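You operate a simulated robot arm through the tools that you are given. There is no shell and no other tool. Be economical: measure what you need, move in short steps, check, and stop when the job is done.

The job below is to be done with a simulated two-armed robot. You get a single attempt, and the scene is never put back.

## Task
Wind film on, seal the cup on the slide, push the pink straw through, then switch the sealer off.
Fine: one panel, one press held one to three seconds; the cup ends on the slide, pulled out. Where these are worked on the way, their far stop is far enough and under half their travel is too little: cup slide.

It is judged by the outcome, as a careful person would: the job done as asked, and still so three seconds after it is handed in. It fails if anything else is knocked over, pushed out of place, dropped, spilled or broken. A push-on lid holds only when it is set on centred and level and pressed home; a screw cap is set on level and turned clockwise until tight.

## Robot
Two 7-joint arms with two-finger parallel grippers on one trunk, on a base that drives. Base frame: it is fixed to the floor where the robot stands at the start and does not move with it; the origin is under the middle of the robot, x ahead of it, y to its left, z up. Units: m, rad, N and s.
The left shoulder is at the start at [0.05, 0.165, 1.255], the right one opposite. With the tool pointing down near the work surface each hand reaches from about 0.1 to 0.66 m from the robot's upright axis, wherever it stands, measured 20 degrees to its own side. Places, roughly: cup [0.5, -1.25, 0.75]; cup slide [0.5, -0.3, 0.8]; film knob [0.8, -0.1, 0.9]; heat dial [0.7, -0.1, 0.9]; heat switch [0.6, -0.1, 0.9]; straw [1, -1.5, 1]. Payload 3.91 kg a hand.
The tool frame of a hand sits at the grasp point between the pads (the TCP): z along the fingers, y along the line on which they close. The tips reach 0.03 m beyond it. The gripper opens to 0.11 m. The fingers are 0.02 m wide and 0.01 m thick; the gripper's body (0.048 by 0.112 m) begins 0.055 m behind the TCP.
Orientation is told as [roll, pitch, yaw] about the base's x, y, z axes, in that order, counted from this pose: with the fingers straight down and closing along the base's y, the tool's x points along the base's -x, its y along +y and its z along -z.

## Interface
- The arms move only by the tool apply_moves. It takes "left_steps", "right_steps" or both (then of equal length, played together; a hand with none holds still); each is one flat list of numbers, 6 for each row, row after row: the shift along the base's x, y, z in m, then the turn, a rotation vector about the base's x, y, z in rad. In form: [tx, ty, tz, ax, ay, az, tx, ty, tz, ax, ay, az, ...]. A call has 1 to 20 rows; each row is the pose to reach, as a shift and turn from the pose commanded when the call began. "left_jaw" and "right_jaw" are, for a hand that has rows, the opening, from 0 (shut) to 1 (fully open), set as the call begins (left out, the last holds). Each row takes 0.2 s and may step no farther than 0.05 m and 0.15 rad from the row before; otherwise, or with a gripper value out of range, the whole call is refused. A pose out of reach is approached as far as the arm can. The call stops where the force on the tool passes 90 N (or 10 N more than at its start, if that is more) or the arm is blocked; 0.2 s more then pass. The fingers move at their own pace (about 0.045 m/s each) and stop on an object; they squeeze with about 42 N. The grip force told is the motor's: it shows also when the fingers shut on nothing. Time passes only in rows, and 0.2 s behind the last, so rows that repeat a pose let the fingers close. The reply holds the time, the measured pose of the TCP, the force on the tool along the base axes, the opening and the grip force, in the units named above and with some noise, with the torque about the TCP (base axes, N m) and any sound that the robot's microphone picked up.
- Cameras (640 x 400 px; columns grow to the right, rows downward): "scene" is now at [0.1178, -0.0297, 1.4595]; the picture's right is [-0.33, -0.94, 0.00], its down [-0.24, 0.08, -0.97] and it looks along [0.91, -0.32, -0.26] (base axes); focal length 214 px, centre (320, 200). "left" rides on the left gripper at [0.073, -0.017, -0.103] in its tool frame; the picture's right is [0.23, 0.97, 0.00], its down [-0.76, 0.18, -0.62] and it looks along [-0.61, 0.14, 0.78] (tool axes); focal length 222 px, centre (320, 200). "right" rides on the right gripper at [0.072, 0.017, -0.103] in its tool frame; the picture's right is [-0.23, 0.97, 0.00], its down [-0.76, -0.18, -0.62] and it looks along [-0.61, -0.14, 0.78] (tool axes); focal length 222 px, centre (320, 200). There is no depth. A picture from a camera that has moved, and an enlarged one, comes with that camera's place and axes in the base frame and with its lens.
- grab_frame(camera): a new picture of that camera. The clock stands still meanwhile.
- slide_trunk(by): slides the trunk up (or, below 0, down) by that many m; the arms and the scene camera ride with it, the base frame stays. It gives what a move gives, with no picture.
- steer(legs): drives the robot by 1 to 6 legs, each [ahead, left, turn to the left] in m, m and rad, along the robot's own axes; the way and the turn of a leg run together, so that a leg with both is an arc; at most 1.5 m and 3.142 rad a leg. The arms and the cameras ride along, it lands a little off, and it stops where it bumps. It gives what a move gives.
- turn_head(pan, tilt): turns the head with the scene camera to pan (to the left, within 1.396 rad either way) and tilt (down, from -0.506 to 1.204), counted from straight ahead of the robot. It gives what a move gives.
- inspect(camera, box): a new picture of the part [left, top, right, bottom] of that camera's present view, enlarged. The clock stands still meanwhile.
- job_done(): hands the job in; it is judged then, once.

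Go step by step. Nothing tells you exact positions but the pictures and the camera data: compare them with the known pose of the tool, close in by small moves and look again before you grip or let go. The budget is 120 turns and 100 pictures, counting those below and the enlarged ones. Unless the task says otherwise, let go and move clear before handing in, and close with one line.

The tools are called after "Emit:" by a JSON object that holds its "name" and its "arguments". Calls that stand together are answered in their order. apply_moves: Moves the arms, as the interface text tells. Its arguments: {"type":"object","properties":{"left_steps":{"type":"array","items":{"type":"number"}},"left_jaw":{"type":"number"},"right_steps":{"type":"array","items":{"type":"number"}},"right_jaw":{"type":"number"}},"required":[]} The other tools are called the same way: slide_trunk (by) slides the trunk up or down; steer (legs) drives the base; turn_head (pan, tilt) turns the head that bears the scene camera; grab_frame (camera) takes a picture; inspect (camera, box) takes an enlarged picture of a part of a camera's view; job_done () hands the job in.

At the start:

```text
time: 0.0
left_tcp_pos: [0.2882, -0.011, 1.4142]
left_ee_rot: [0.0, 0.0, 0.002]
left_contact_force: [0.1, -0.1, 0.1]
left_torque: [-0.01, -0.01, 0.02]
left_grip_width: 0.1099
left_gripper_force: 0.1
right_tcp_pos: [0.3514, -0.311, 1.15]
right_ee_rot: [0.0, -0.002, -0.002]
right_contact_force: [0.3, 0.2, -0.1]
right_torque: [-0.01, -0.04, -0.01]
right_grip_width: 0.11
right_gripper_force: 0.0
trunk travel left (down, up): [-0.475, 0.028]
robot x, y, heading: [0.0028, -0.0014, -0.003]
head pan, tilt: [-0.335, 0.258]
```

scene: 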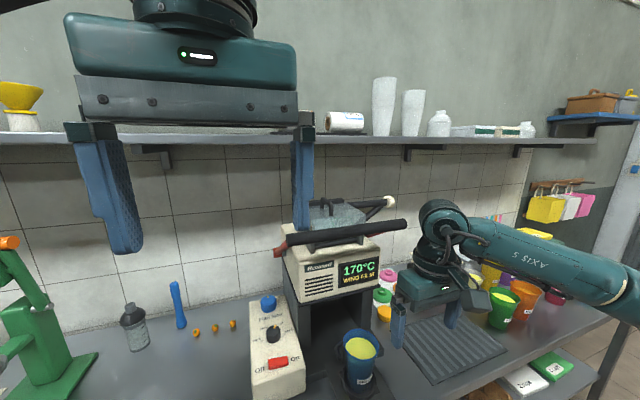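
right: 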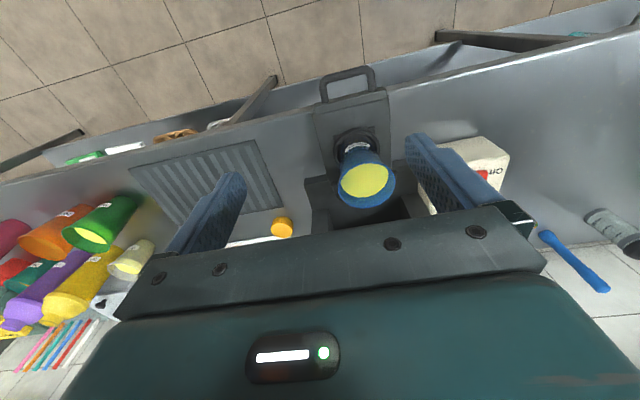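
left: 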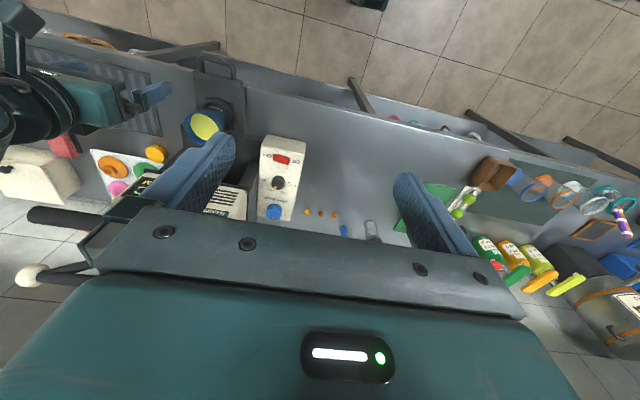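

A cup sealer stands ahead with its display, a control box (blue film knob, black dial, red switch) and a blue cup on the pulled-out slide. I'll zoom in to read the details.

Emit:
{"name": "inspect", "arguments": {"camera": "scene", "box": [230, 180, 430, 400]}}

Emit:
{"name": "inspect", "arguments": {"camera": "right", "box": [0, 180, 200, 380]}}

Emit:
{"name": "turn_head", "arguments": {"pan": -0.9, "tilt": 0.5}}

```text
1.82 times, centred on (330, 290) of scene
camera zoom: at [0.1178, -0.0297, 1.4595], right [-0.33, -0.94, 0.0], down [-0.24, 0.08, -0.97], along [0.91, -0.32, -0.26], focal length 390 px, centre (302, 36)
```

zoom: 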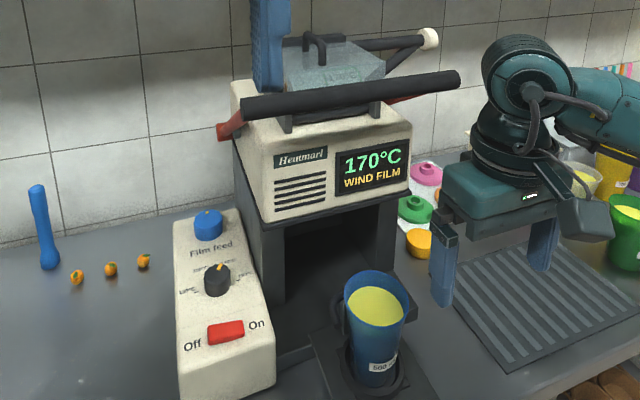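

```text
2.00 times, centred on (100, 280) of right
camera zoom: at [0.279, -0.2935, 1.2539], right [0.23, 0.97, 0.0], down [0.76, -0.18, 0.62], along [0.61, -0.14, -0.78], focal length 444 px, centre (760, 40)
```

zoom: 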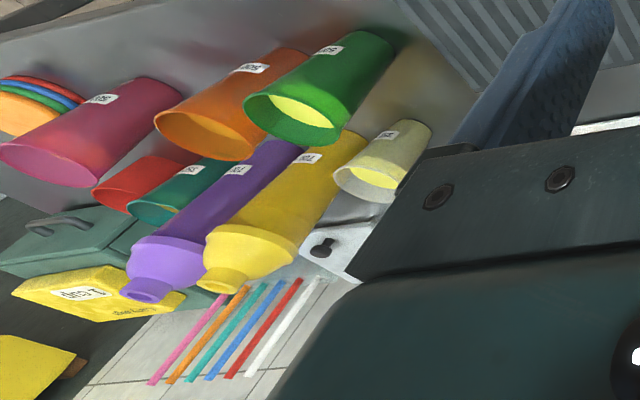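

```text
time: 1.0
left_tcp_pos: [0.2881, -0.0115, 1.4135]
left_ee_rot: [0.002, -0.001, -0.001]
left_contact_force: [0.2, -0.2, 0.0]
left_torque: [-0.01, 0.01, -0.01]
left_grip_width: 0.1102
left_gripper_force: 0.0
right_tcp_pos: [0.3509, -0.3122, 1.1497]
right_ee_rot: [0.0, 0.001, -0.001]
right_contact_force: [-0.7, 0.7, -0.3]
right_torque: [0.01, 0.02, 0.01]
right_grip_width: 0.1101
right_gripper_force: 0.0
trunk travel left (down, up): [-0.475, 0.028]
robot x, y, heading: [-0.0015, -0.0003, 0.003]
head pan, tilt: [-0.901, 0.499]
```

The sealer shows 170°C and asks for film. I look further around to the right for the straws and other cups.

Emit:
{"name": "grab_frame", "arguments": {"camera": "scene"}}

Emit:
{"name": "inspect", "arguments": {"camera": "right", "box": [280, 50, 520, 230]}}

```text
94 pictures are left
camera scene: at [0.0861, -0.0702, 1.4373], right [-0.78, -0.62, 0.0], down [-0.3, 0.37, -0.88], along [0.55, -0.69, -0.48], focal length 214 px, centre (320, 200)
```

scene: 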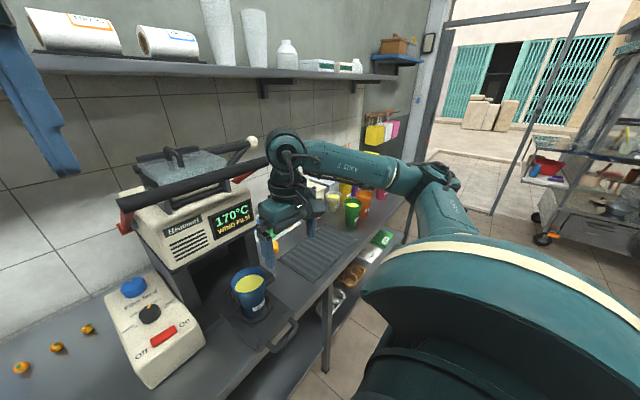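

```text
2.22 times, centred on (400, 140) of right
camera zoom: at [0.279, -0.2934, 1.2539], right [0.23, 0.97, 0.0], down [0.76, -0.18, 0.62], along [0.61, -0.14, -0.78], focal length 494 px, centre (142, 333)
```

zoom: 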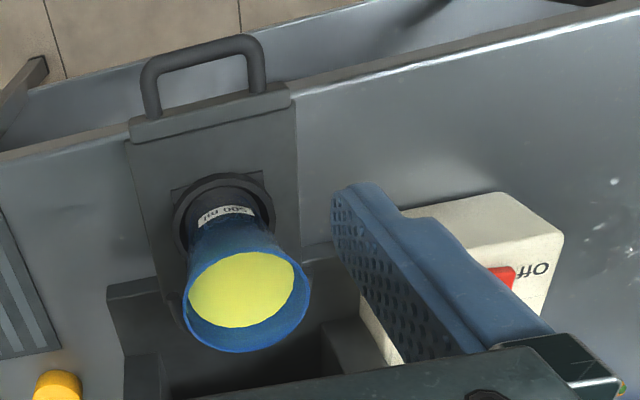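

The slide is already out at about [0.49, -0.265] with its handle near [0.376, -0.264], and the film knob is near [0.80, -0.07, 0.9]. I'll move the hands aside to see the press lever clearly.

Emit:
{"name": "apply_moves", "arguments": {"left_steps": [0, 0.05, -0.03, 0, 0, 0, 0, 0.1, -0.06, 0, 0, 0, 0, 0.15, -0.1, 0, 0, 0, 0, 0.2, -0.14, 0, 0, 0, 0, 0.25, -0.18, 0, 0, 0], "right_steps": [0, -0.05, 0, 0, 0, 0, 0, -0.1, 0, 0, 0, 0, -0.02, -0.15, 0, 0, 0, 0, -0.04, -0.2, 0, 0, 0, 0, -0.04, -0.2, 0, 0, 0, 0]}}

Emit:
{"name": "turn_head", "arguments": {"pan": -0.35, "tilt": 0.6}}

Emit:
{"name": "grab_frame", "arguments": {"camera": "scene"}}

Emit:
{"name": "inspect", "arguments": {"camera": "scene", "box": [240, 60, 420, 240]}}

```text
refused: row 1 steps farther than a row can; nothing moved
```

```text
time: 1.9
left_tcp_pos: [0.2924, -0.0105, 1.4124]
left_ee_rot: [0.001, 0.0, 0.011]
left_contact_force: [56.6, 35.6, -22.9]
left_torque: [-3.62, 4.2, -2.1]
left_grip_width: 0.11
left_gripper_force: 0.1
right_tcp_pos: [0.351, -0.3112, 1.1505]
right_ee_rot: [0.0, 0.001, -0.002]
right_contact_force: [0.1, 0.1, 0.1]
right_torque: [-0.01, -0.02, 0.03]
right_grip_width: 0.1099
right_gripper_force: 0.1
trunk travel left (down, up): [-0.475, 0.028]
robot x, y, heading: [-0.0016, -0.0031, -0.002]
head pan, tilt: [-0.351, 0.6]
```

```text
92 pictures are left
camera scene: at [0.0921, -0.0641, 1.4345], right [-0.72, -0.69, 0.0], down [-0.35, 0.36, -0.86], along [0.6, -0.62, -0.51], focal length 214 px, centre (320, 200)
```

scene: 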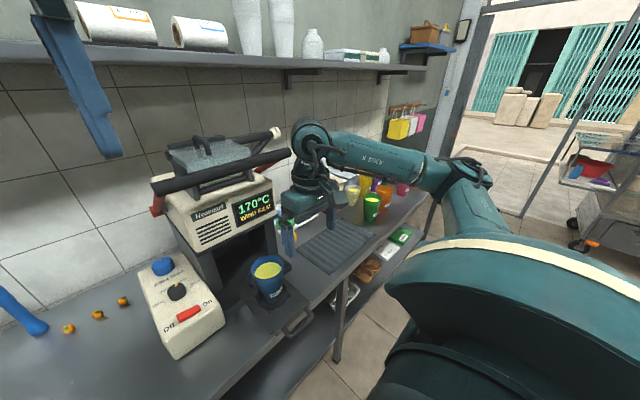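

```text
2.22 times, centred on (330, 150) of scene
camera zoom: at [0.0921, -0.0641, 1.4345], right [-0.72, -0.69, 0.0], down [-0.35, 0.36, -0.86], along [0.6, -0.62, -0.51], focal length 477 px, centre (298, 311)
```

zoom: 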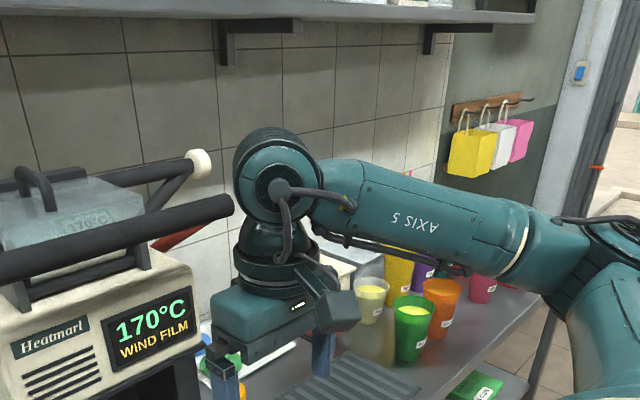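

The head is touching the left hand, so I move the left arm away down and left, and the right arm to the right.

Emit:
{"name": "apply_moves", "arguments": {"left_steps": [0.03, 0.02, 0, 0, 0, 0, 0.06, 0.05, -0.02, 0, 0, 0, 0.08, 0.09, -0.04, 0, 0, 0, 0.08, 0.13, -0.06, 0, 0, 0, 0.08, 0.17, -0.08, 0, 0, 0, 0.08, 0.21, -0.1, 0, 0, 0, 0.08, 0.25, -0.12, 0, 0, 0, 0.08, 0.29, -0.14, 0, 0, 0], "right_steps": [0, -0.03, 0, 0, 0, 0, 0, -0.06, 0, 0, 0, 0, 0, -0.1, 0, 0, 0, 0, 0, -0.14, 0, 0, 0, 0, 0, -0.18, 0, 0, 0, 0, 0, -0.22, 0, 0, 0, 0, 0, -0.26, 0, 0, 0, 0, 0, -0.26, 0, 0, 0, 0]}}

Emit:
{"name": "turn_head", "arguments": {"pan": -0.35, "tilt": 0.6}}

Emit:
{"name": "grab_frame", "arguments": {"camera": "scene"}}

Emit:
{"name": "inspect", "arguments": {"camera": "scene", "box": [220, 60, 420, 240]}}

```text
time: 3.8
left_tcp_pos: [0.3701, 0.2791, 1.2756]
left_ee_rot: [-0.001, 0.001, 0.001]
left_contact_force: [0.3, 0.3, -0.1]
left_torque: [0.0, -0.01, -0.02]
left_grip_width: 0.1101
left_gripper_force: 0.0
right_tcp_pos: [0.3505, -0.5207, 1.152]
right_ee_rot: [-0.002, 0.0, -0.002]
right_contact_force: [0.0, 0.3, -0.4]
right_torque: [0.0, 0.03, 0.02]
right_grip_width: 0.1098
right_gripper_force: 0.1
right hand out of reach, approached as far as the arm can: row 6, 7, 8
trunk travel left (down, up): [-0.475, 0.028]
robot x, y, heading: [0.0005, -0.003, -0.002]
head pan, tilt: [-0.351, 0.6]
```

```text
time: 4.3
left_tcp_pos: [0.3688, 0.2793, 1.2767]
left_ee_rot: [-0.001, 0.0, 0.002]
left_contact_force: [-0.3, 0.0, 0.9]
left_torque: [0.02, -0.01, 0.02]
left_grip_width: 0.1102
left_gripper_force: 0.0
right_tcp_pos: [0.3518, -0.5228, 1.1509]
right_ee_rot: [0.001, 0.001, -0.002]
right_contact_force: [0.1, -0.3, 0.9]
right_torque: [-0.03, -0.01, 0.03]
right_grip_width: 0.11
right_gripper_force: 0.0
trunk travel left (down, up): [-0.475, 0.028]
robot x, y, heading: [0.0005, 0.0023, 0.004]
head pan, tilt: [-0.351, 0.6]
```

```text
90 pictures are left
camera scene: at [0.1126, -0.0296, 1.4282], right [-0.34, -0.94, 0.0], down [-0.53, 0.19, -0.83], along [0.77, -0.28, -0.57], focal length 214 px, centre (320, 200)
```

scene: 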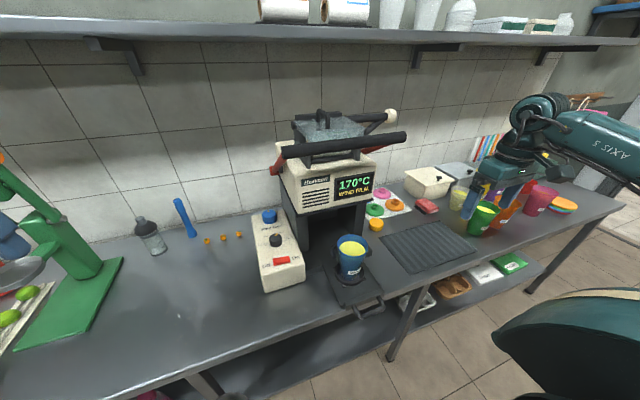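

```text
2.22 times, centred on (320, 150) of scene
camera zoom: at [0.1126, -0.0296, 1.4282], right [-0.34, -0.94, 0.0], down [-0.53, 0.19, -0.83], along [0.77, -0.28, -0.57], focal length 477 px, centre (320, 311)
```

zoom: 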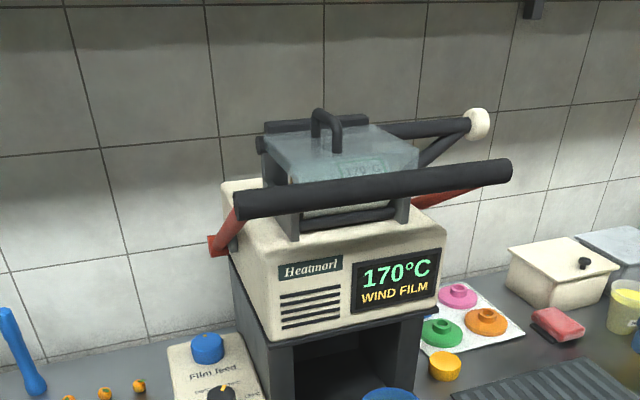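

The press lever is a U with a black bar across the front at about [0.60, -0.29, 1.225]. I check how much floor room the base has before the table, and take a closer look from the left hand camera.

Emit:
{"name": "turn_head", "arguments": {"pan": 0.0, "tilt": 1.2}}

Emit:
{"name": "grab_frame", "arguments": {"camera": "scene"}}

Emit:
{"name": "grab_frame", "arguments": {"camera": "left"}}

Emit:
{"name": "grab_frame", "arguments": {"camera": "right"}}

```text
time: 5.3
left_tcp_pos: [0.37, 0.2771, 1.2757]
left_ee_rot: [0.002, 0.0, 0.0]
left_contact_force: [0.6, -0.2, -0.7]
left_torque: [0.01, 0.02, 0.0]
left_grip_width: 0.1101
left_gripper_force: 0.1
right_tcp_pos: [0.3508, -0.5219, 1.1508]
right_ee_rot: [0.0, 0.0, 0.0]
right_contact_force: [-0.6, 0.4, 0.6]
right_torque: [-0.01, 0.04, -0.01]
right_grip_width: 0.11
right_gripper_force: 0.0
trunk travel left (down, up): [-0.475, 0.028]
robot x, y, heading: [-0.0047, -0.0018, -0.003]
head pan, tilt: [0.0, 1.201]
```

```text
88 pictures are left
camera scene: at [0.0856, 0.0009, 1.3836], right [0.0, -1.0, 0.0], down [-0.93, 0.0, -0.36], along [0.36, 0.0, -0.93], focal length 214 px, centre (320, 200)
```

scene: 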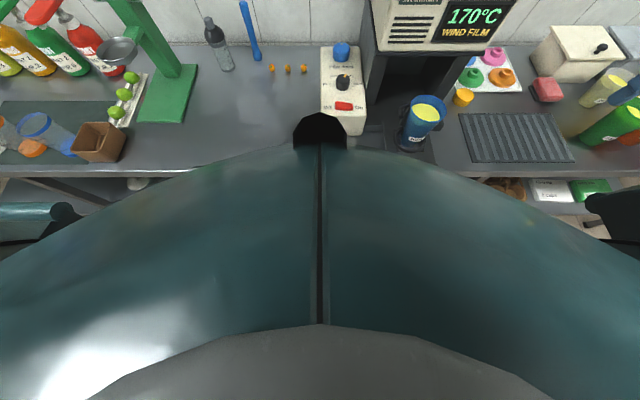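

```text
87 pictures are left
camera left: at [0.2971, 0.2603, 1.3783], right [-0.23, 0.97, 0.0], down [0.76, 0.18, 0.62], along [0.61, 0.14, -0.78], focal length 222 px, centre (320, 200)
```

left: 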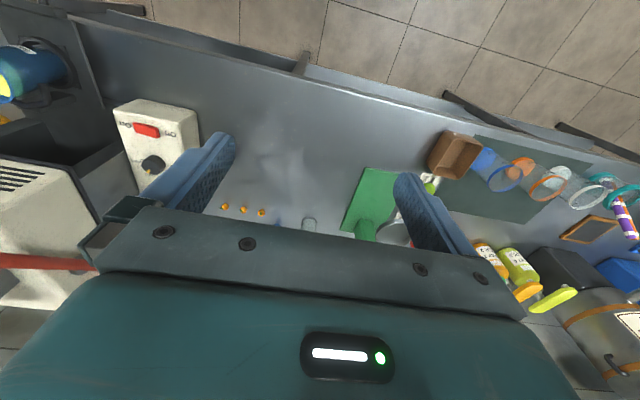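

```text
86 pictures are left
camera right: at [0.2792, -0.5037, 1.2545], right [0.23, 0.97, 0.0], down [0.76, -0.18, 0.62], along [0.61, -0.14, -0.78], focal length 222 px, centre (320, 200)
```

right: 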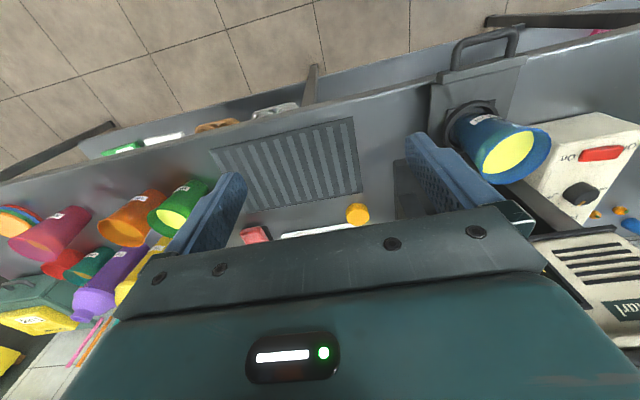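

The control box sits at about y=-0.07 with the switch at x≈0.59, dial at 0.67, and knob at 0.80. The knob is beyond reach, so I drive the base a bit forward and right.

Emit:
{"name": "steer", "arguments": {"legs": [[0.0, -0.15, 0.0], [0.1, 0.0, 0.0]]}}

Emit:
{"name": "turn_head", "arguments": {"pan": -0.1, "tilt": 0.7}}

Emit:
{"name": "grab_frame", "arguments": {"camera": "scene"}}

```text
time: 7.5
left_tcp_pos: [0.4664, 0.1324, 1.2757]
left_ee_rot: [0.0, -0.001, 0.008]
left_contact_force: [0.2, -0.4, -0.9]
left_torque: [-0.01, 0.0, 0.0]
left_grip_width: 0.1099
left_gripper_force: 0.1
right_tcp_pos: [0.4538, -0.6657, 1.1514]
right_ee_rot: [-0.002, -0.001, 0.005]
right_contact_force: [-0.5, 0.3, -0.5]
right_torque: [0.0, 0.03, 0.0]
right_grip_width: 0.1099
right_gripper_force: 0.0
trunk travel left (down, up): [-0.475, 0.028]
robot x, y, heading: [0.1005, -0.149, 0.009]
head pan, tilt: [0.0, 1.201]
```

```text
time: 8.4
left_tcp_pos: [0.4664, 0.1334, 1.2756]
left_ee_rot: [0.001, 0.001, 0.007]
left_contact_force: [0.4, 0.7, 0.1]
left_torque: [0.0, 0.02, -0.01]
left_grip_width: 0.1101
left_gripper_force: 0.1
right_tcp_pos: [0.4524, -0.668, 1.1502]
right_ee_rot: [0.0, 0.002, 0.004]
right_contact_force: [-0.4, 0.4, 0.2]
right_torque: [-0.01, 0.02, 0.0]
right_grip_width: 0.1101
right_gripper_force: 0.1
trunk travel left (down, up): [-0.475, 0.028]
robot x, y, heading: [0.0982, -0.1511, 0.004]
head pan, tilt: [-0.099, 0.7]
```

```text
85 pictures are left
camera scene: at [0.2127, -0.1549, 1.4195], right [-0.09, -1.0, 0.0], down [-0.64, 0.06, -0.76], along [0.76, -0.07, -0.64], focal length 214 px, centre (320, 200)
```

scene: 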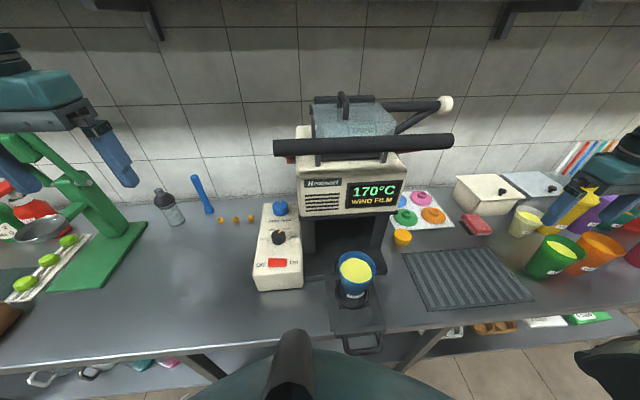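

The geometry triangulates well: bar at x≈0.575, z≈1.243, y -0.11…-0.45; knob at about [0.768, -0.068, 0.925]. I advance a little more and bring the left hand, turned so its camera faces away from the machine, towards the knob.

Emit:
{"name": "steer", "arguments": {"legs": [[0.06, 0.0, 0.0]]}}

Emit:
{"name": "apply_moves", "arguments": {"left_steps": [0.02, 0, -0.02, 0, 0, -0.14, 0.04, 0, -0.05, 0, 0, -0.28, 0.06, 0, -0.08, 0, 0, -0.42, 0.08, 0, -0.11, 0, 0, -0.56, 0.1, 0, -0.14, 0, 0, -0.7, 0.12, -0.02, -0.17, 0, 0, -0.84, 0.14, -0.04, -0.19, 0, 0, -0.98, 0.16, -0.06, -0.2, 0, 0, -1.12, 0.18, -0.08, -0.2, 0, 0, -1.26, 0.18, -0.1, -0.2, 0, 0, -1.4, 0.18, -0.1, -0.2, 0, 0, -1.5, 0.18, -0.1, -0.2, 0, 0, -1.57]}}

Emit:
{"name": "grab_frame", "arguments": {"camera": "left"}}

Emit:
{"name": "grab_frame", "arguments": {"camera": "scene"}}

```text
time: 9.4
left_tcp_pos: [0.5169, 0.1322, 1.2756]
left_ee_rot: [0.001, 0.0, 0.007]
left_contact_force: [-0.5, 0.0, -0.2]
left_torque: [-0.01, -0.03, 0.04]
left_grip_width: 0.1102
left_gripper_force: 0.0
right_tcp_pos: [0.5037, -0.6668, 1.1514]
right_ee_rot: [0.001, -0.003, 0.005]
right_contact_force: [-1.2, -0.4, 1.1]
right_torque: [-0.01, -0.02, -0.03]
right_grip_width: 0.11
right_gripper_force: 0.1
trunk travel left (down, up): [-0.475, 0.028]
robot x, y, heading: [0.148, -0.1457, 0.005]
head pan, tilt: [-0.099, 0.7]
stopped in leg 1: the robot was blocked; the commanded pose is now the measured one
```

```text
time: 12.1
left_tcp_pos: [0.4957, -0.065, 1.1909]
left_ee_rot: [0.008, -0.005, -1.473]
left_contact_force: [-0.7, 0.7, -0.2]
left_torque: [-0.08, 0.0, -0.02]
left_grip_width: 0.11
left_gripper_force: 0.0
left hand out of reach, approached as far as the arm can: row 5, 6, 7, 8, 9, 10, 11, 12
right_tcp_pos: [0.5058, -0.6635, 1.1522]
right_ee_rot: [-0.005, -0.001, 0.008]
right_contact_force: [0.2, 0.8, -0.2]
right_torque: [-0.07, 0.01, -0.06]
right_grip_width: 0.11
right_gripper_force: 0.1
trunk travel left (down, up): [-0.475, 0.028]
robot x, y, heading: [0.1529, -0.1455, 0.003]
head pan, tilt: [-0.099, 0.7]
```

```text
84 pictures are left
camera left: at [0.4706, 0.0056, 1.293], right [0.95, 0.32, 0.01], down [0.25, -0.74, 0.63], along [0.21, -0.59, -0.78], focal length 222 px, centre (320, 200)
```

left: 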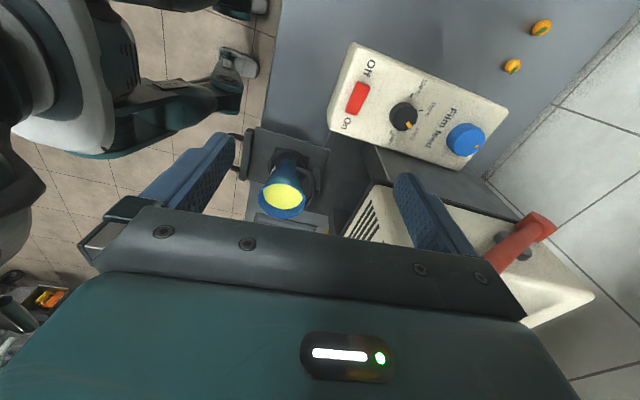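

```text
83 pictures are left
camera scene: at [0.2648, -0.1516, 1.4195], right [-0.09, -1.0, 0.0], down [-0.64, 0.06, -0.76], along [0.76, -0.07, -0.64], focal length 214 px, centre (320, 200)
```

scene: 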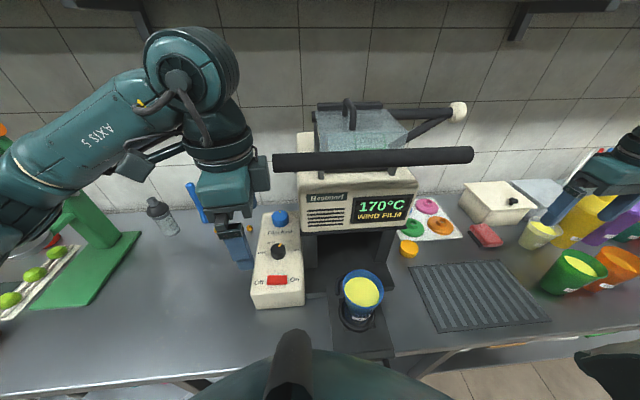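

The base is now up against something at x≈0.15, which is close enough. I zoom in on the control box to read the markings before touching the knob.

Emit:
{"name": "inspect", "arguments": {"camera": "left", "box": [320, 30, 560, 270]}}

Emit:
{"name": "inspect", "arguments": {"camera": "scene", "box": [230, 190, 330, 320]}}

```text
1.67 times, centred on (440, 150) of left
camera zoom: at [0.4706, 0.0056, 1.293], right [0.95, 0.32, 0.01], down [0.25, -0.74, 0.63], along [0.21, -0.59, -0.78], focal length 370 px, centre (120, 283)
```

zoom: 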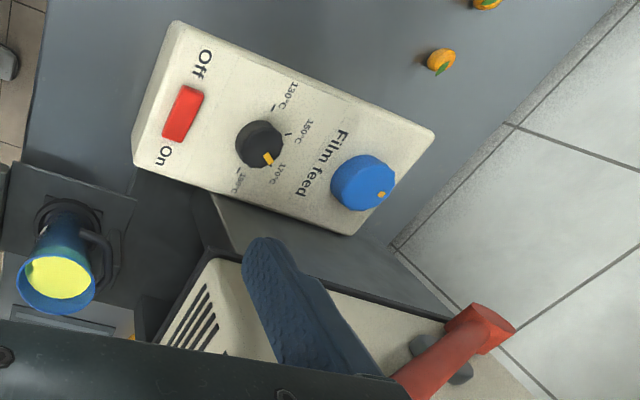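

```text
3.08 times, centred on (280, 255) of scene
camera zoom: at [0.2648, -0.1516, 1.4195], right [-0.09, -1.0, 0.0], down [-0.64, 0.06, -0.76], along [0.76, -0.07, -0.64], focal length 660 px, centre (443, 31)
```

zoom: 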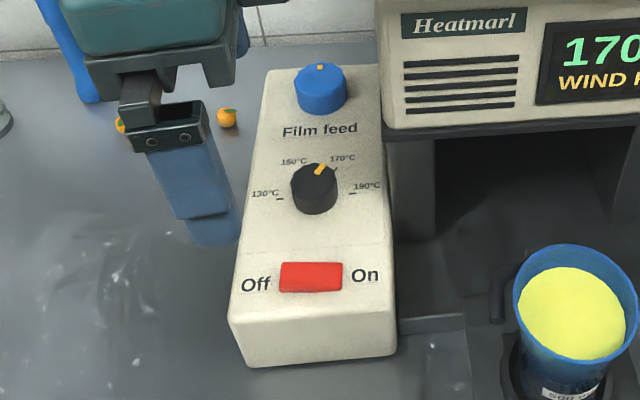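

The knob is a ~4 cm disc with a pointer at twelve o'clock, and the display only asks for film. I'll back the left hand off first with a small step, also to learn what the commanded pose now is.

Emit:
{"name": "apply_moves", "arguments": {"left_steps": [-0.02, 0.03, 0, 0, 0, 0.1]}}

```text
time: 12.4
left_tcp_pos: [0.477, -0.0363, 1.1924]
left_ee_rot: [0.008, -0.004, -1.371]
left_contact_force: [0.5, -0.3, 0.4]
left_torque: [-0.04, 0.02, -0.02]
left_grip_width: 0.1098
left_gripper_force: 0.1
right_tcp_pos: [0.504, -0.6653, 1.1512]
right_ee_rot: [-0.002, -0.002, 0.008]
right_contact_force: [-0.9, 0.2, 0.1]
right_torque: [0.02, 0.0, -0.02]
right_grip_width: 0.1099
right_gripper_force: 0.0
trunk travel left (down, up): [-0.475, 0.028]
robot x, y, heading: [0.1487, -0.1481, 0.004]
head pan, tilt: [-0.099, 0.7]
```

The commanded pose follows the measured one. I now turn the hand to yaw about -0.5, drop to z≈1.08 and keep clear of the lever.

Emit:
{"name": "apply_moves", "arguments": {"left_steps": [-0.02, 0.03, 0, 0, 0, 0.14, -0.03, 0.06, -0.02, 0, 0, 0.28, -0.03, 0.09, -0.05, 0, 0, 0.42, -0.02, 0.1, -0.08, 0, 0, 0.56, 0, 0.1, -0.1, 0, 0, 0.7, 0.02, 0.1, -0.12, 0, 0, 0.84, 0.03, 0.1, -0.12, 0, 0, 0.87]}}

Emit:
{"name": "apply_moves", "arguments": {"left_steps": [0.02, 0, 0, -0.06, -0.11, 0, 0.04, 0, 0, -0.12, -0.22, 0, 0.06, 0, 0, -0.17, -0.31, 0, 0.08, 0, 0, -0.2157, -0.395, 0]}}

Emit:
{"name": "grab_frame", "arguments": {"camera": "left"}}

```text
time: 14.1
left_tcp_pos: [0.51, 0.0639, 1.0748]
left_ee_rot: [0.009, -0.003, -0.5]
left_contact_force: [0.3, 0.3, -0.1]
left_torque: [0.0, 0.01, 0.0]
left_grip_width: 0.1099
left_gripper_force: 0.0
right_tcp_pos: [0.5041, -0.6662, 1.1499]
right_ee_rot: [0.0, -0.002, 0.005]
right_contact_force: [-0.3, -0.1, 0.3]
right_torque: [-0.02, 0.02, -0.03]
right_grip_width: 0.1101
right_gripper_force: 0.1
trunk travel left (down, up): [-0.475, 0.028]
robot x, y, heading: [0.1511, -0.146, 0.004]
head pan, tilt: [-0.099, 0.7]
```

```text
time: 15.1
left_tcp_pos: [0.5904, 0.0644, 1.0764]
left_ee_rot: [0.011, -0.453, -0.504]
left_contact_force: [-0.1, 0.4, -1.1]
left_torque: [0.04, 0.03, -0.01]
left_grip_width: 0.1098
left_gripper_force: 0.0
right_tcp_pos: [0.506, -0.6669, 1.1506]
right_ee_rot: [0.0, 0.0, 0.007]
right_contact_force: [0.3, -0.4, -0.6]
right_torque: [0.0, -0.03, 0.03]
right_grip_width: 0.1099
right_gripper_force: 0.1
trunk travel left (down, up): [-0.475, 0.028]
robot x, y, heading: [0.1504, -0.1464, 0.004]
head pan, tilt: [-0.099, 0.7]
```

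```text
80 pictures are left
camera left: at [0.4851, 0.1011, 1.1365], right [0.29, 0.95, -0.09], down [0.44, -0.05, 0.9], along [0.85, -0.3, -0.44], focal length 222 px, centre (320, 200)
```

left: 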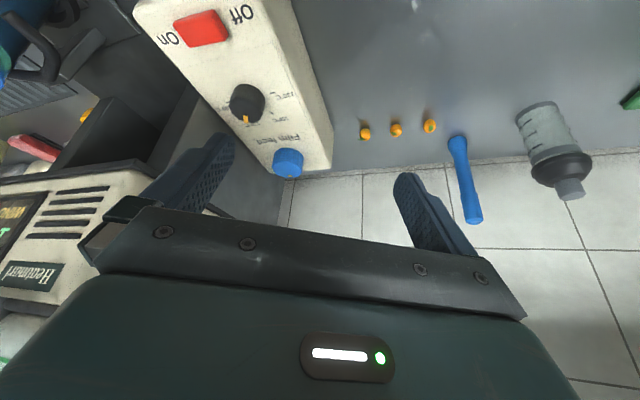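

The knob shows again at about [0.762, -0.063, 0.918]. I bring the left hand to 9 cm short of it along its tilted approach with the jaws part-closed.

Emit:
{"name": "apply_moves", "arguments": {"left_jaw": 0.62, "left_steps": [0.035, -0.02, -0.01, 0, 0, 0, 0.07, -0.045, -0.03, 0, 0, 0, 0.1, -0.07, -0.045, 0, 0, 0, 0.12, -0.09, -0.06, 0, 0, 0, 0.138, -0.108, -0.07, 0, 0, 0, 0.138, -0.108, -0.07, 0, 0, 0]}}

Emit:
{"name": "grab_frame", "arguments": {"camera": "left"}}

Emit:
{"name": "grab_frame", "arguments": {"camera": "scene"}}

```text
time: 16.4
left_tcp_pos: [0.7279, -0.0427, 1.0056]
left_ee_rot: [0.008, -0.452, -0.5]
left_contact_force: [0.2, -0.4, 0.6]
left_torque: [-0.03, -0.02, 0.01]
left_grip_width: 0.068
left_gripper_force: 0.1
right_tcp_pos: [0.5055, -0.6659, 1.1511]
right_ee_rot: [0.001, -0.002, 0.006]
right_contact_force: [0.9, -0.1, 0.0]
right_torque: [0.01, -0.02, 0.0]
right_grip_width: 0.1101
right_gripper_force: 0.0
trunk travel left (down, up): [-0.475, 0.028]
robot x, y, heading: [0.1492, -0.146, 0.008]
head pan, tilt: [-0.099, 0.7]
```

```text
79 pictures are left
camera left: at [0.622, -0.0062, 1.065], right [0.29, 0.95, -0.09], down [0.44, -0.05, 0.9], along [0.85, -0.3, -0.44], focal length 222 px, centre (320, 200)
```

left: 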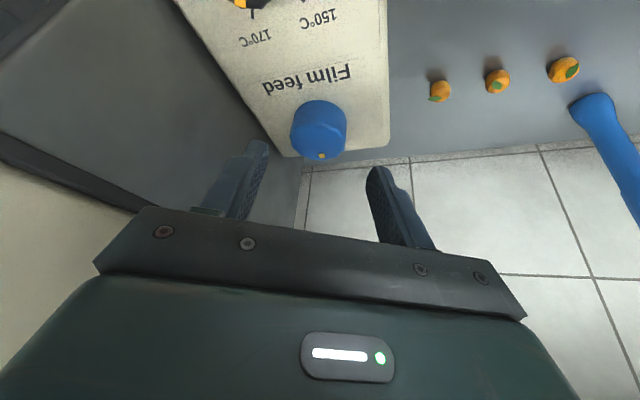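

```text
78 pictures are left
camera scene: at [0.2641, -0.1542, 1.4196], right [-0.09, -1.0, 0.0], down [-0.64, 0.06, -0.77], along [0.76, -0.07, -0.64], focal length 214 px, centre (320, 200)
```

scene: 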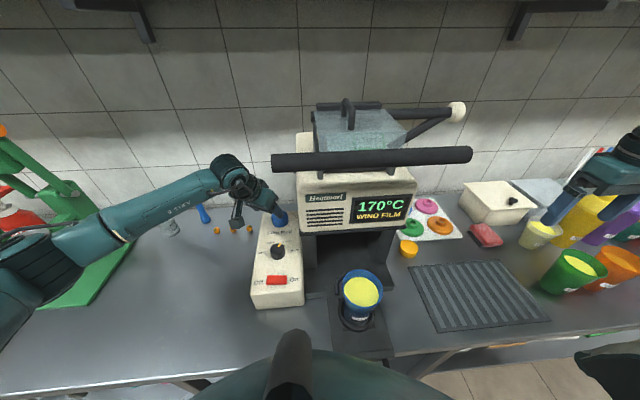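

The knob body centre confirms at [0.762, -0.063, 0.92]. I slide the fingers down over it.

Emit:
{"name": "apply_moves", "arguments": {"left_steps": [0.01, -0.006, -0.025, 0, 0, 0, 0.021, -0.012, -0.05, 0, 0, 0, 0.029, -0.017, -0.068, 0, 0, 0, 0.034, -0.02, -0.078, 0, 0, 0]}}

Emit:
{"name": "grab_frame", "arguments": {"camera": "left"}}

```text
time: 17.4
left_tcp_pos: [0.7636, -0.0644, 0.9262]
left_ee_rot: [0.008, -0.452, -0.503]
left_contact_force: [-0.2, 0.6, -0.2]
left_torque: [0.0, -0.02, 0.02]
left_grip_width: 0.0682
left_gripper_force: 0.0
right_tcp_pos: [0.5062, -0.6662, 1.1495]
right_ee_rot: [0.0, -0.001, 0.005]
right_contact_force: [0.0, -0.6, 0.0]
right_torque: [-0.01, -0.03, 0.02]
right_grip_width: 0.1102
right_gripper_force: 0.1
trunk travel left (down, up): [-0.475, 0.028]
robot x, y, heading: [0.1495, -0.1472, 0.004]
head pan, tilt: [-0.099, 0.7]
```

```text
77 pictures are left
camera left: at [0.6577, -0.027, 0.9872], right [0.29, 0.95, -0.09], down [0.44, -0.05, 0.89], along [0.85, -0.3, -0.44], focal length 222 px, centre (320, 200)
```

left: 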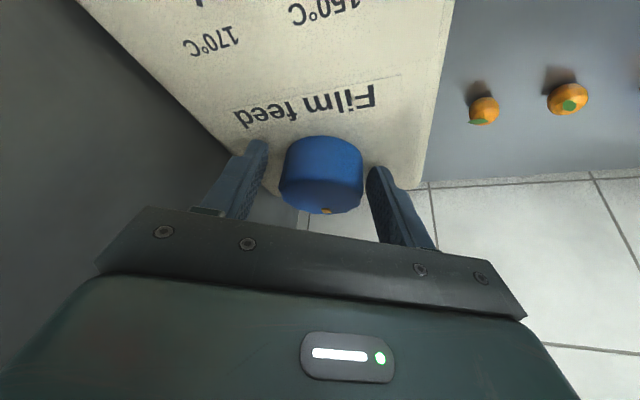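

The knob sits centred between the fingers. I grip it and turn clockwise in the first portion.

Emit:
{"name": "apply_moves", "arguments": {"left_jaw": 0.0, "left_steps": [0, 0, 0, 0, 0, 0, 0, 0, 0, 0, 0, 0, 0, 0, 0, 0, 0, 0, 0, 0, 0, 0, 0, 0]}}

Emit:
{"name": "apply_moves", "arguments": {"left_steps": [0, 0, 0, 0, 0, -0.12, 0, 0, 0, 0, 0, -0.24, 0, 0, 0, 0, 0, -0.36, 0, 0, 0, 0, 0, -0.48, 0, 0, 0, 0, 0, -0.6]}}

Emit:
{"name": "grab_frame", "arguments": {"camera": "scene"}}

Emit:
{"name": "grab_frame", "arguments": {"camera": "left"}}

```text
time: 18.4
left_tcp_pos: [0.7643, -0.0607, 0.9268]
left_ee_rot: [0.013, -0.452, -0.499]
left_contact_force: [9.4, 11.4, 1.3]
left_torque: [0.45, -0.43, 0.26]
left_grip_width: 0.0528
left_gripper_force: 45.3
right_tcp_pos: [0.5064, -0.6659, 1.151]
right_ee_rot: [-0.001, 0.0, 0.005]
right_contact_force: [0.7, -0.3, 0.5]
right_torque: [-0.01, 0.0, 0.0]
right_grip_width: 0.11
right_gripper_force: 0.2
trunk travel left (down, up): [-0.475, 0.028]
robot x, y, heading: [0.1496, -0.1487, 0.007]
head pan, tilt: [-0.099, 0.7]
```

```text
time: 19.6
left_tcp_pos: [0.7673, -0.0588, 0.9265]
left_ee_rot: [0.015, -0.455, -0.677]
left_contact_force: [18.1, 18.7, 7.6]
left_torque: [0.94, 0.28, 0.45]
left_grip_width: 0.0528
left_gripper_force: 45.3
left hand out of reach, approached as far as the arm can: row 2, 3, 4, 5
right_tcp_pos: [0.5059, -0.6642, 1.1516]
right_ee_rot: [-0.003, 0.0, 0.004]
right_contact_force: [0.0, 0.6, -0.4]
right_torque: [-0.02, 0.0, -0.05]
right_grip_width: 0.11
right_gripper_force: 0.0
trunk travel left (down, up): [-0.475, 0.028]
robot x, y, heading: [0.1523, -0.1501, 0.005]
head pan, tilt: [-0.099, 0.7]
```

```text
76 pictures are left
camera scene: at [0.2656, -0.1526, 1.4195], right [-0.09, -1.0, 0.0], down [-0.64, 0.06, -0.76], along [0.76, -0.07, -0.64], focal length 214 px, centre (320, 200)
```

scene: 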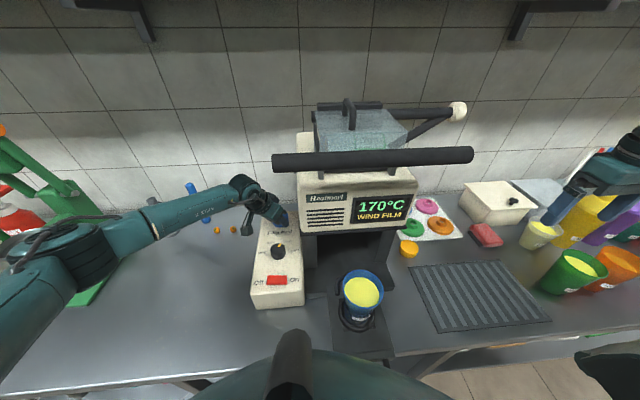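

```text
75 pictures are left
camera left: at [0.6686, -0.0043, 0.9869], right [0.45, 0.89, -0.09], down [0.43, -0.13, 0.9], along [0.79, -0.44, -0.44], focal length 222 px, centre (320, 200)
```

left: 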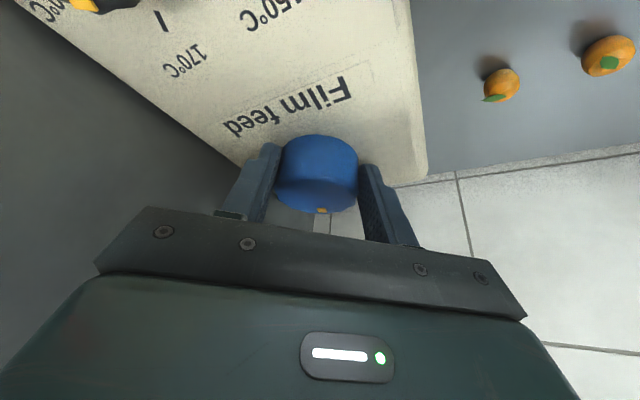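

The knob is ~53 mm wide and turned about 0.17 rad before the tilted wrist ran out of reach; display still says WIND FILM. I release, stand the hand more upright at yaw 0 around the knob, and try a longer stroke.

Emit:
{"name": "apply_moves", "arguments": {"left_jaw": 0.75, "left_steps": [0, 0, 0, 0, 0, 0, 0, 0, 0, 0, 0, 0, 0, 0, 0.001, 0.0173, 0.049, 0.1346, 0, 0, 0.002, 0.0345, 0.0981, 0.2692, 0, 0, 0.003, 0.0518, 0.1471, 0.4038, 0, 0, 0.003, 0.069, 0.1962, 0.5384, 0, 0, 0.003, 0.0863, 0.2452, 0.673]}}

Emit:
{"name": "grab_frame", "arguments": {"camera": "left"}}

Emit:
{"name": "inspect", "arguments": {"camera": "scene", "box": [200, 120, 340, 260]}}

```text
time: 21.2
left_tcp_pos: [0.7621, -0.0646, 0.9312]
left_ee_rot: [0.008, -0.196, -0.002]
left_contact_force: [-0.1, -0.3, 0.4]
left_torque: [-0.02, -0.03, 0.01]
left_grip_width: 0.0822
left_gripper_force: 0.1
right_tcp_pos: [0.5055, -0.6664, 1.15]
right_ee_rot: [-0.001, -0.003, 0.004]
right_contact_force: [-0.1, -0.1, 0.2]
right_torque: [-0.01, -0.01, 0.0]
right_grip_width: 0.1101
right_gripper_force: 0.1
trunk travel left (down, up): [-0.475, 0.028]
robot x, y, heading: [0.1538, -0.1463, 0.01]
head pan, tilt: [-0.099, 0.7]
```

```text
74 pictures are left
camera left: at [0.6716, -0.0828, 1.0169], right [-0.22, 0.97, -0.04], down [0.63, 0.17, 0.76], along [0.75, 0.15, -0.65], focal length 222 px, centre (320, 200)
```

left: 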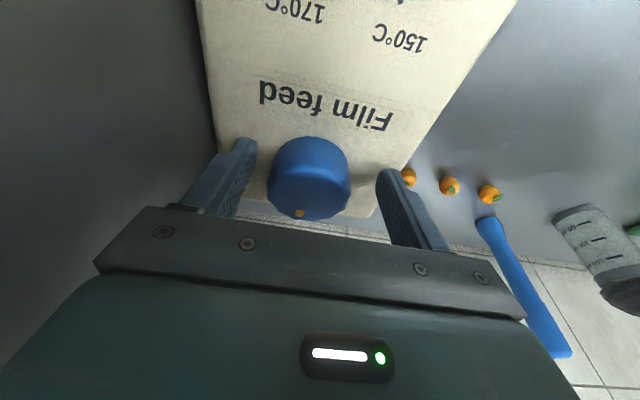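

```text
2.86 times, centred on (270, 190) of scene
camera zoom: at [0.2643, -0.1549, 1.4195], right [-0.09, -1.0, 0.0], down [-0.64, 0.06, -0.76], along [0.76, -0.07, -0.64], focal length 613 px, centre (463, 229)
```

zoom: 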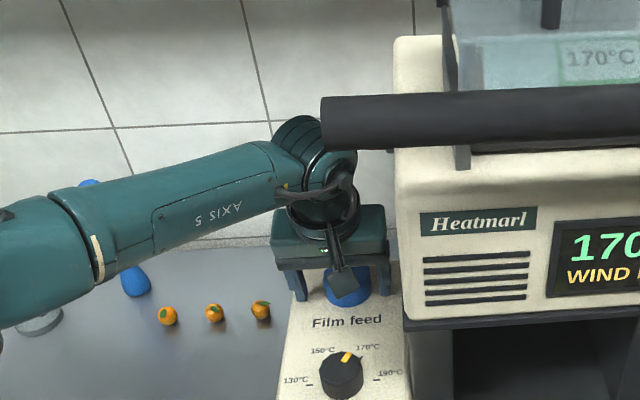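

The hand clears the lever. I grip again and turn clockwise 0.75 rad, then check the display.

Emit:
{"name": "apply_moves", "arguments": {"left_jaw": 0.0, "left_steps": [0.003, 0.004, -0.002, 0, 0, 0, 0.003, 0.004, -0.002, 0, 0, 0, 0.003, 0.004, -0.002, 0, 0, 0, 0.003, 0.004, -0.002, 0, 0, 0, 0.003, 0.004, -0.002, 0, 0, -0.13, 0.003, 0.004, -0.002, 0, 0, -0.26, 0.003, 0.004, -0.002, 0, 0, -0.39, 0.003, 0.004, -0.002, 0, 0, -0.52, 0.003, 0.004, -0.002, 0, 0, -0.65, 0.003, 0.004, -0.002, 0, 0, -0.75]}}

Emit:
{"name": "inspect", "arguments": {"camera": "scene", "box": [200, 120, 420, 260]}}

```text
time: 23.4
left_tcp_pos: [0.7665, -0.0613, 0.9295]
left_ee_rot: [0.011, -0.203, -0.583]
left_contact_force: [15.3, -16.8, 4.2]
left_torque: [-0.11, -0.14, -0.08]
left_grip_width: 0.0527
left_gripper_force: 45.1
left hand out of reach, approached as far as the arm can: row 9, 10
right_tcp_pos: [0.5073, -0.6684, 1.1488]
right_ee_rot: [0.0, -0.002, 0.006]
right_contact_force: [-0.1, 0.2, -0.5]
right_torque: [0.01, -0.03, -0.03]
right_grip_width: 0.1098
right_gripper_force: 0.1
trunk travel left (down, up): [-0.475, 0.028]
robot x, y, heading: [0.1522, -0.1471, 0.011]
head pan, tilt: [-0.099, 0.7]
```

```text
2.86 times, centred on (310, 190) of scene
camera zoom: at [0.2656, -0.1565, 1.4194], right [-0.09, -1.0, 0.0], down [-0.64, 0.06, -0.76], along [0.76, -0.07, -0.65], focal length 613 px, centre (349, 229)
```

zoom: 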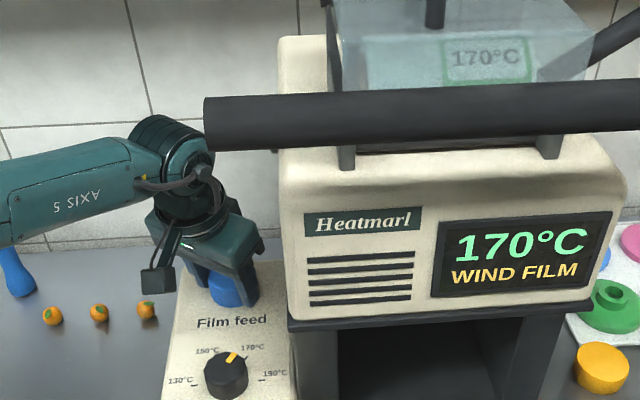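

Clockwise works up to yaw -0.58 before the arm limits; display still wants film. I'll release, move the hand aside, and lower the trunk ~0.13 m to gain reach (pulling the right arm back from the bottles first).

Emit:
{"name": "apply_moves", "arguments": {"left_jaw": 0.75, "left_steps": [0, 0, 0, 0, 0, 0, 0, 0, 0, 0, 0, 0, 0, 0, 0.03, 0, 0, 0, -0.01, 0.01, 0.06, 0, 0, 0.1, -0.02, 0.05, 0.07, 0, 0, 0.2, -0.03, 0.09, 0.09, 0, 0, 0.3, -0.04, 0.13, 0.11, 0, 0, 0.4, -0.05, 0.15, 0.13, 0, 0, 0.5], "right_steps": [-0.02, 0.01, 0.01, 0, 0, 0, -0.05, 0.03, 0.02, 0, 0, 0, -0.08, 0.05, 0.03, 0, 0, 0, -0.11, 0.07, 0.03, 0, 0, 0, -0.13, 0.09, 0.03, 0, 0, 0, -0.15, 0.1, 0.03, 0, 0, 0, -0.15, 0.1, 0.03, 0, 0, 0, -0.15, 0.1, 0.03, 0, 0, 0]}}

Emit:
{"name": "slide_trunk", "arguments": {"by": -0.13}}

Emit:
{"name": "grab_frame", "arguments": {"camera": "scene"}}

```text
time: 25.2
left_tcp_pos: [0.7158, 0.0894, 1.0561]
left_ee_rot: [0.009, -0.198, -0.081]
left_contact_force: [0.8, -0.2, 0.3]
left_torque: [-0.01, -0.02, -0.02]
left_grip_width: 0.0828
left_gripper_force: 0.0
right_tcp_pos: [0.3521, -0.5654, 1.1807]
right_ee_rot: [0.0, 0.0, 0.004]
right_contact_force: [0.2, -0.2, 0.7]
right_torque: [-0.01, -0.04, -0.02]
right_grip_width: 0.1098
right_gripper_force: 0.1
trunk travel left (down, up): [-0.475, 0.028]
robot x, y, heading: [0.1491, -0.1492, 0.006]
head pan, tilt: [-0.099, 0.7]
```

```text
time: 26.8
left_tcp_pos: [0.7163, 0.0886, 0.9267]
left_ee_rot: [0.007, -0.199, -0.08]
left_contact_force: [0.1, 0.0, -0.7]
left_torque: [0.01, 0.01, 0.01]
left_grip_width: 0.0827
left_gripper_force: 0.1
right_tcp_pos: [0.3529, -0.5644, 1.0506]
right_ee_rot: [0.002, -0.003, 0.005]
right_contact_force: [-0.2, -0.3, 0.5]
right_torque: [-0.02, -0.05, 0.02]
right_grip_width: 0.1101
right_gripper_force: 0.2
trunk travel left (down, up): [-0.345, 0.158]
robot x, y, heading: [0.1478, -0.1491, 0.003]
head pan, tilt: [-0.099, 0.7]
```

```text
71 pictures are left
camera scene: at [0.2642, -0.1546, 1.2896], right [-0.09, -1.0, 0.0], down [-0.64, 0.06, -0.77], along [0.76, -0.07, -0.64], focal length 214 px, centre (320, 200)
```

scene: 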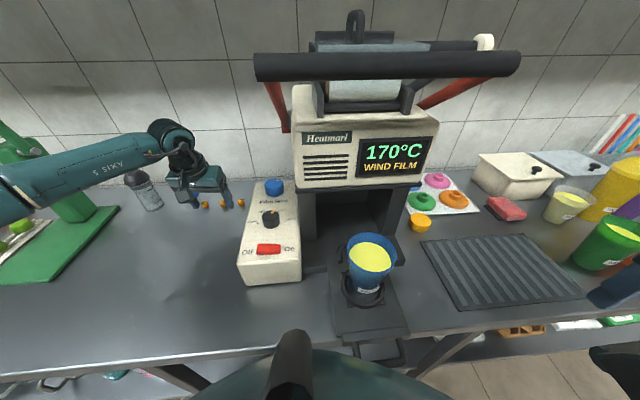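

Reach should be better now. I re-approach the knob from above with a slight counter-clockwise pre-rotation, then grip and turn as far as the arm goes.

Emit:
{"name": "apply_moves", "arguments": {"left_jaw": 0.75, "left_steps": [0, 0, 0.04, 0, 0, 0, 0, 0, 0.08, 0, 0, 0.1, 0.01, -0.04, 0.08, 0, 0, 0.2, 0.03, -0.08, 0.08, 0, 0, 0.2, 0.04, -0.12, 0.08, 0, 0, 0.2, 0.05, -0.149, 0.08, 0, 0, 0.2, 0.05, -0.149, 0.04, 0, 0, 0.2, 0.05, -0.149, 0.003, 0, 0, 0.2]}}

Emit:
{"name": "grab_frame", "arguments": {"camera": "left"}}

```text
time: 28.6
left_tcp_pos: [0.764, -0.0597, 0.9278]
left_ee_rot: [0.01, -0.196, 0.119]
left_contact_force: [0.4, -0.3, -0.5]
left_torque: [0.01, 0.04, 0.0]
left_grip_width: 0.0826
left_gripper_force: 0.1
right_tcp_pos: [0.3537, -0.5647, 1.0507]
right_ee_rot: [0.002, -0.001, 0.007]
right_contact_force: [-0.3, 0.2, -0.4]
right_torque: [0.03, 0.01, 0.07]
right_grip_width: 0.11
right_gripper_force: 0.0
trunk travel left (down, up): [-0.345, 0.158]
robot x, y, heading: [0.1492, -0.1502, 0.006]
head pan, tilt: [-0.099, 0.7]
```

```text
70 pictures are left
camera left: at [0.6756, -0.0887, 1.0144], right [-0.34, 0.94, -0.04], down [0.6, 0.25, 0.76], along [0.73, 0.24, -0.65], focal length 222 px, centre (320, 200)
```

left: 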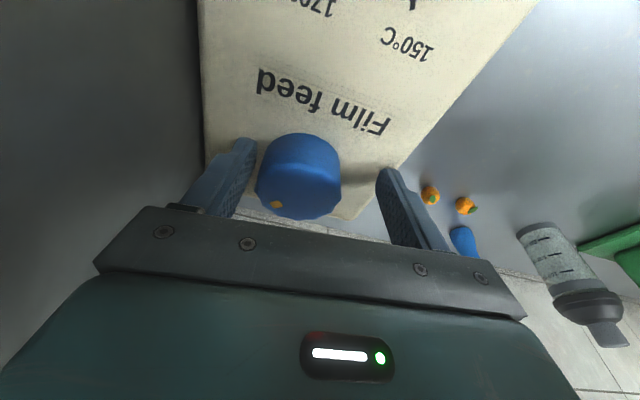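

The pointer has moved on clockwise. Gripping and turning another ~1 rad.

Emit:
{"name": "apply_moves", "arguments": {"left_jaw": 0.0, "left_steps": [0, 0, 0, 0, 0, 0, 0, 0, 0, 0, 0, 0, 0, 0, 0, 0, 0, 0, 0, 0, 0, 0, 0, 0, 0, 0, 0, 0, 0, -0.13, 0, 0, 0, 0, 0, -0.26, 0, 0, 0, 0, 0, -0.39, 0, 0, 0, 0, 0, -0.52, 0, 0, 0, 0, 0, -0.65, 0, 0, 0, 0, 0, -0.78, 0, 0, 0, 0, 0, -0.91, 0, 0, 0, 0, 0, -1.04]}}

Emit:
{"name": "inspect", "arguments": {"camera": "scene", "box": [180, 20, 480, 240]}}

```text
time: 31.2
left_tcp_pos: [0.7356, -0.0429, 0.9264]
left_ee_rot: [0.027, -0.238, -0.713]
left_contact_force: [27.8, 4.8, 60.5]
left_torque: [0.25, -0.71, -0.34]
left_grip_width: 0.0002
left_gripper_force: 37.1
left hand out of reach, approached as far as the arm can: row 10, 11, 12
right_tcp_pos: [0.3508, -0.5632, 1.0528]
right_ee_rot: [0.0, -0.004, 0.007]
right_contact_force: [-0.1, 0.7, 0.3]
right_torque: [0.01, -0.02, -0.02]
right_grip_width: 0.1102
right_gripper_force: 0.1
trunk travel left (down, up): [-0.345, 0.158]
robot x, y, heading: [0.1524, -0.148, 0.007]
head pan, tilt: [-0.099, 0.7]
```

```text
1.82 times, centred on (330, 130) of scene
camera zoom: at [0.2613, -0.1546, 1.2907], right [-0.09, -1.0, 0.0], down [-0.64, 0.06, -0.77], along [0.76, -0.07, -0.64], focal length 390 px, centre (302, 327)
```

zoom: 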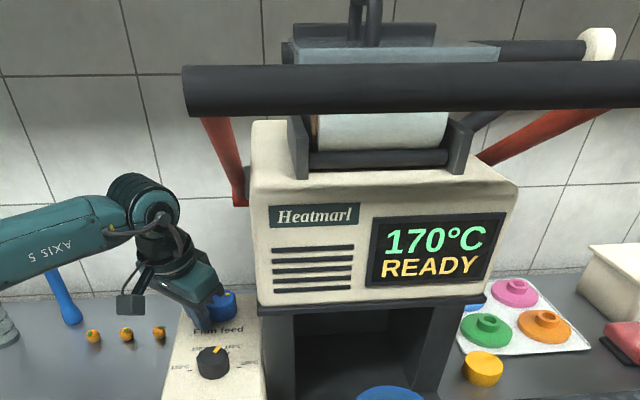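

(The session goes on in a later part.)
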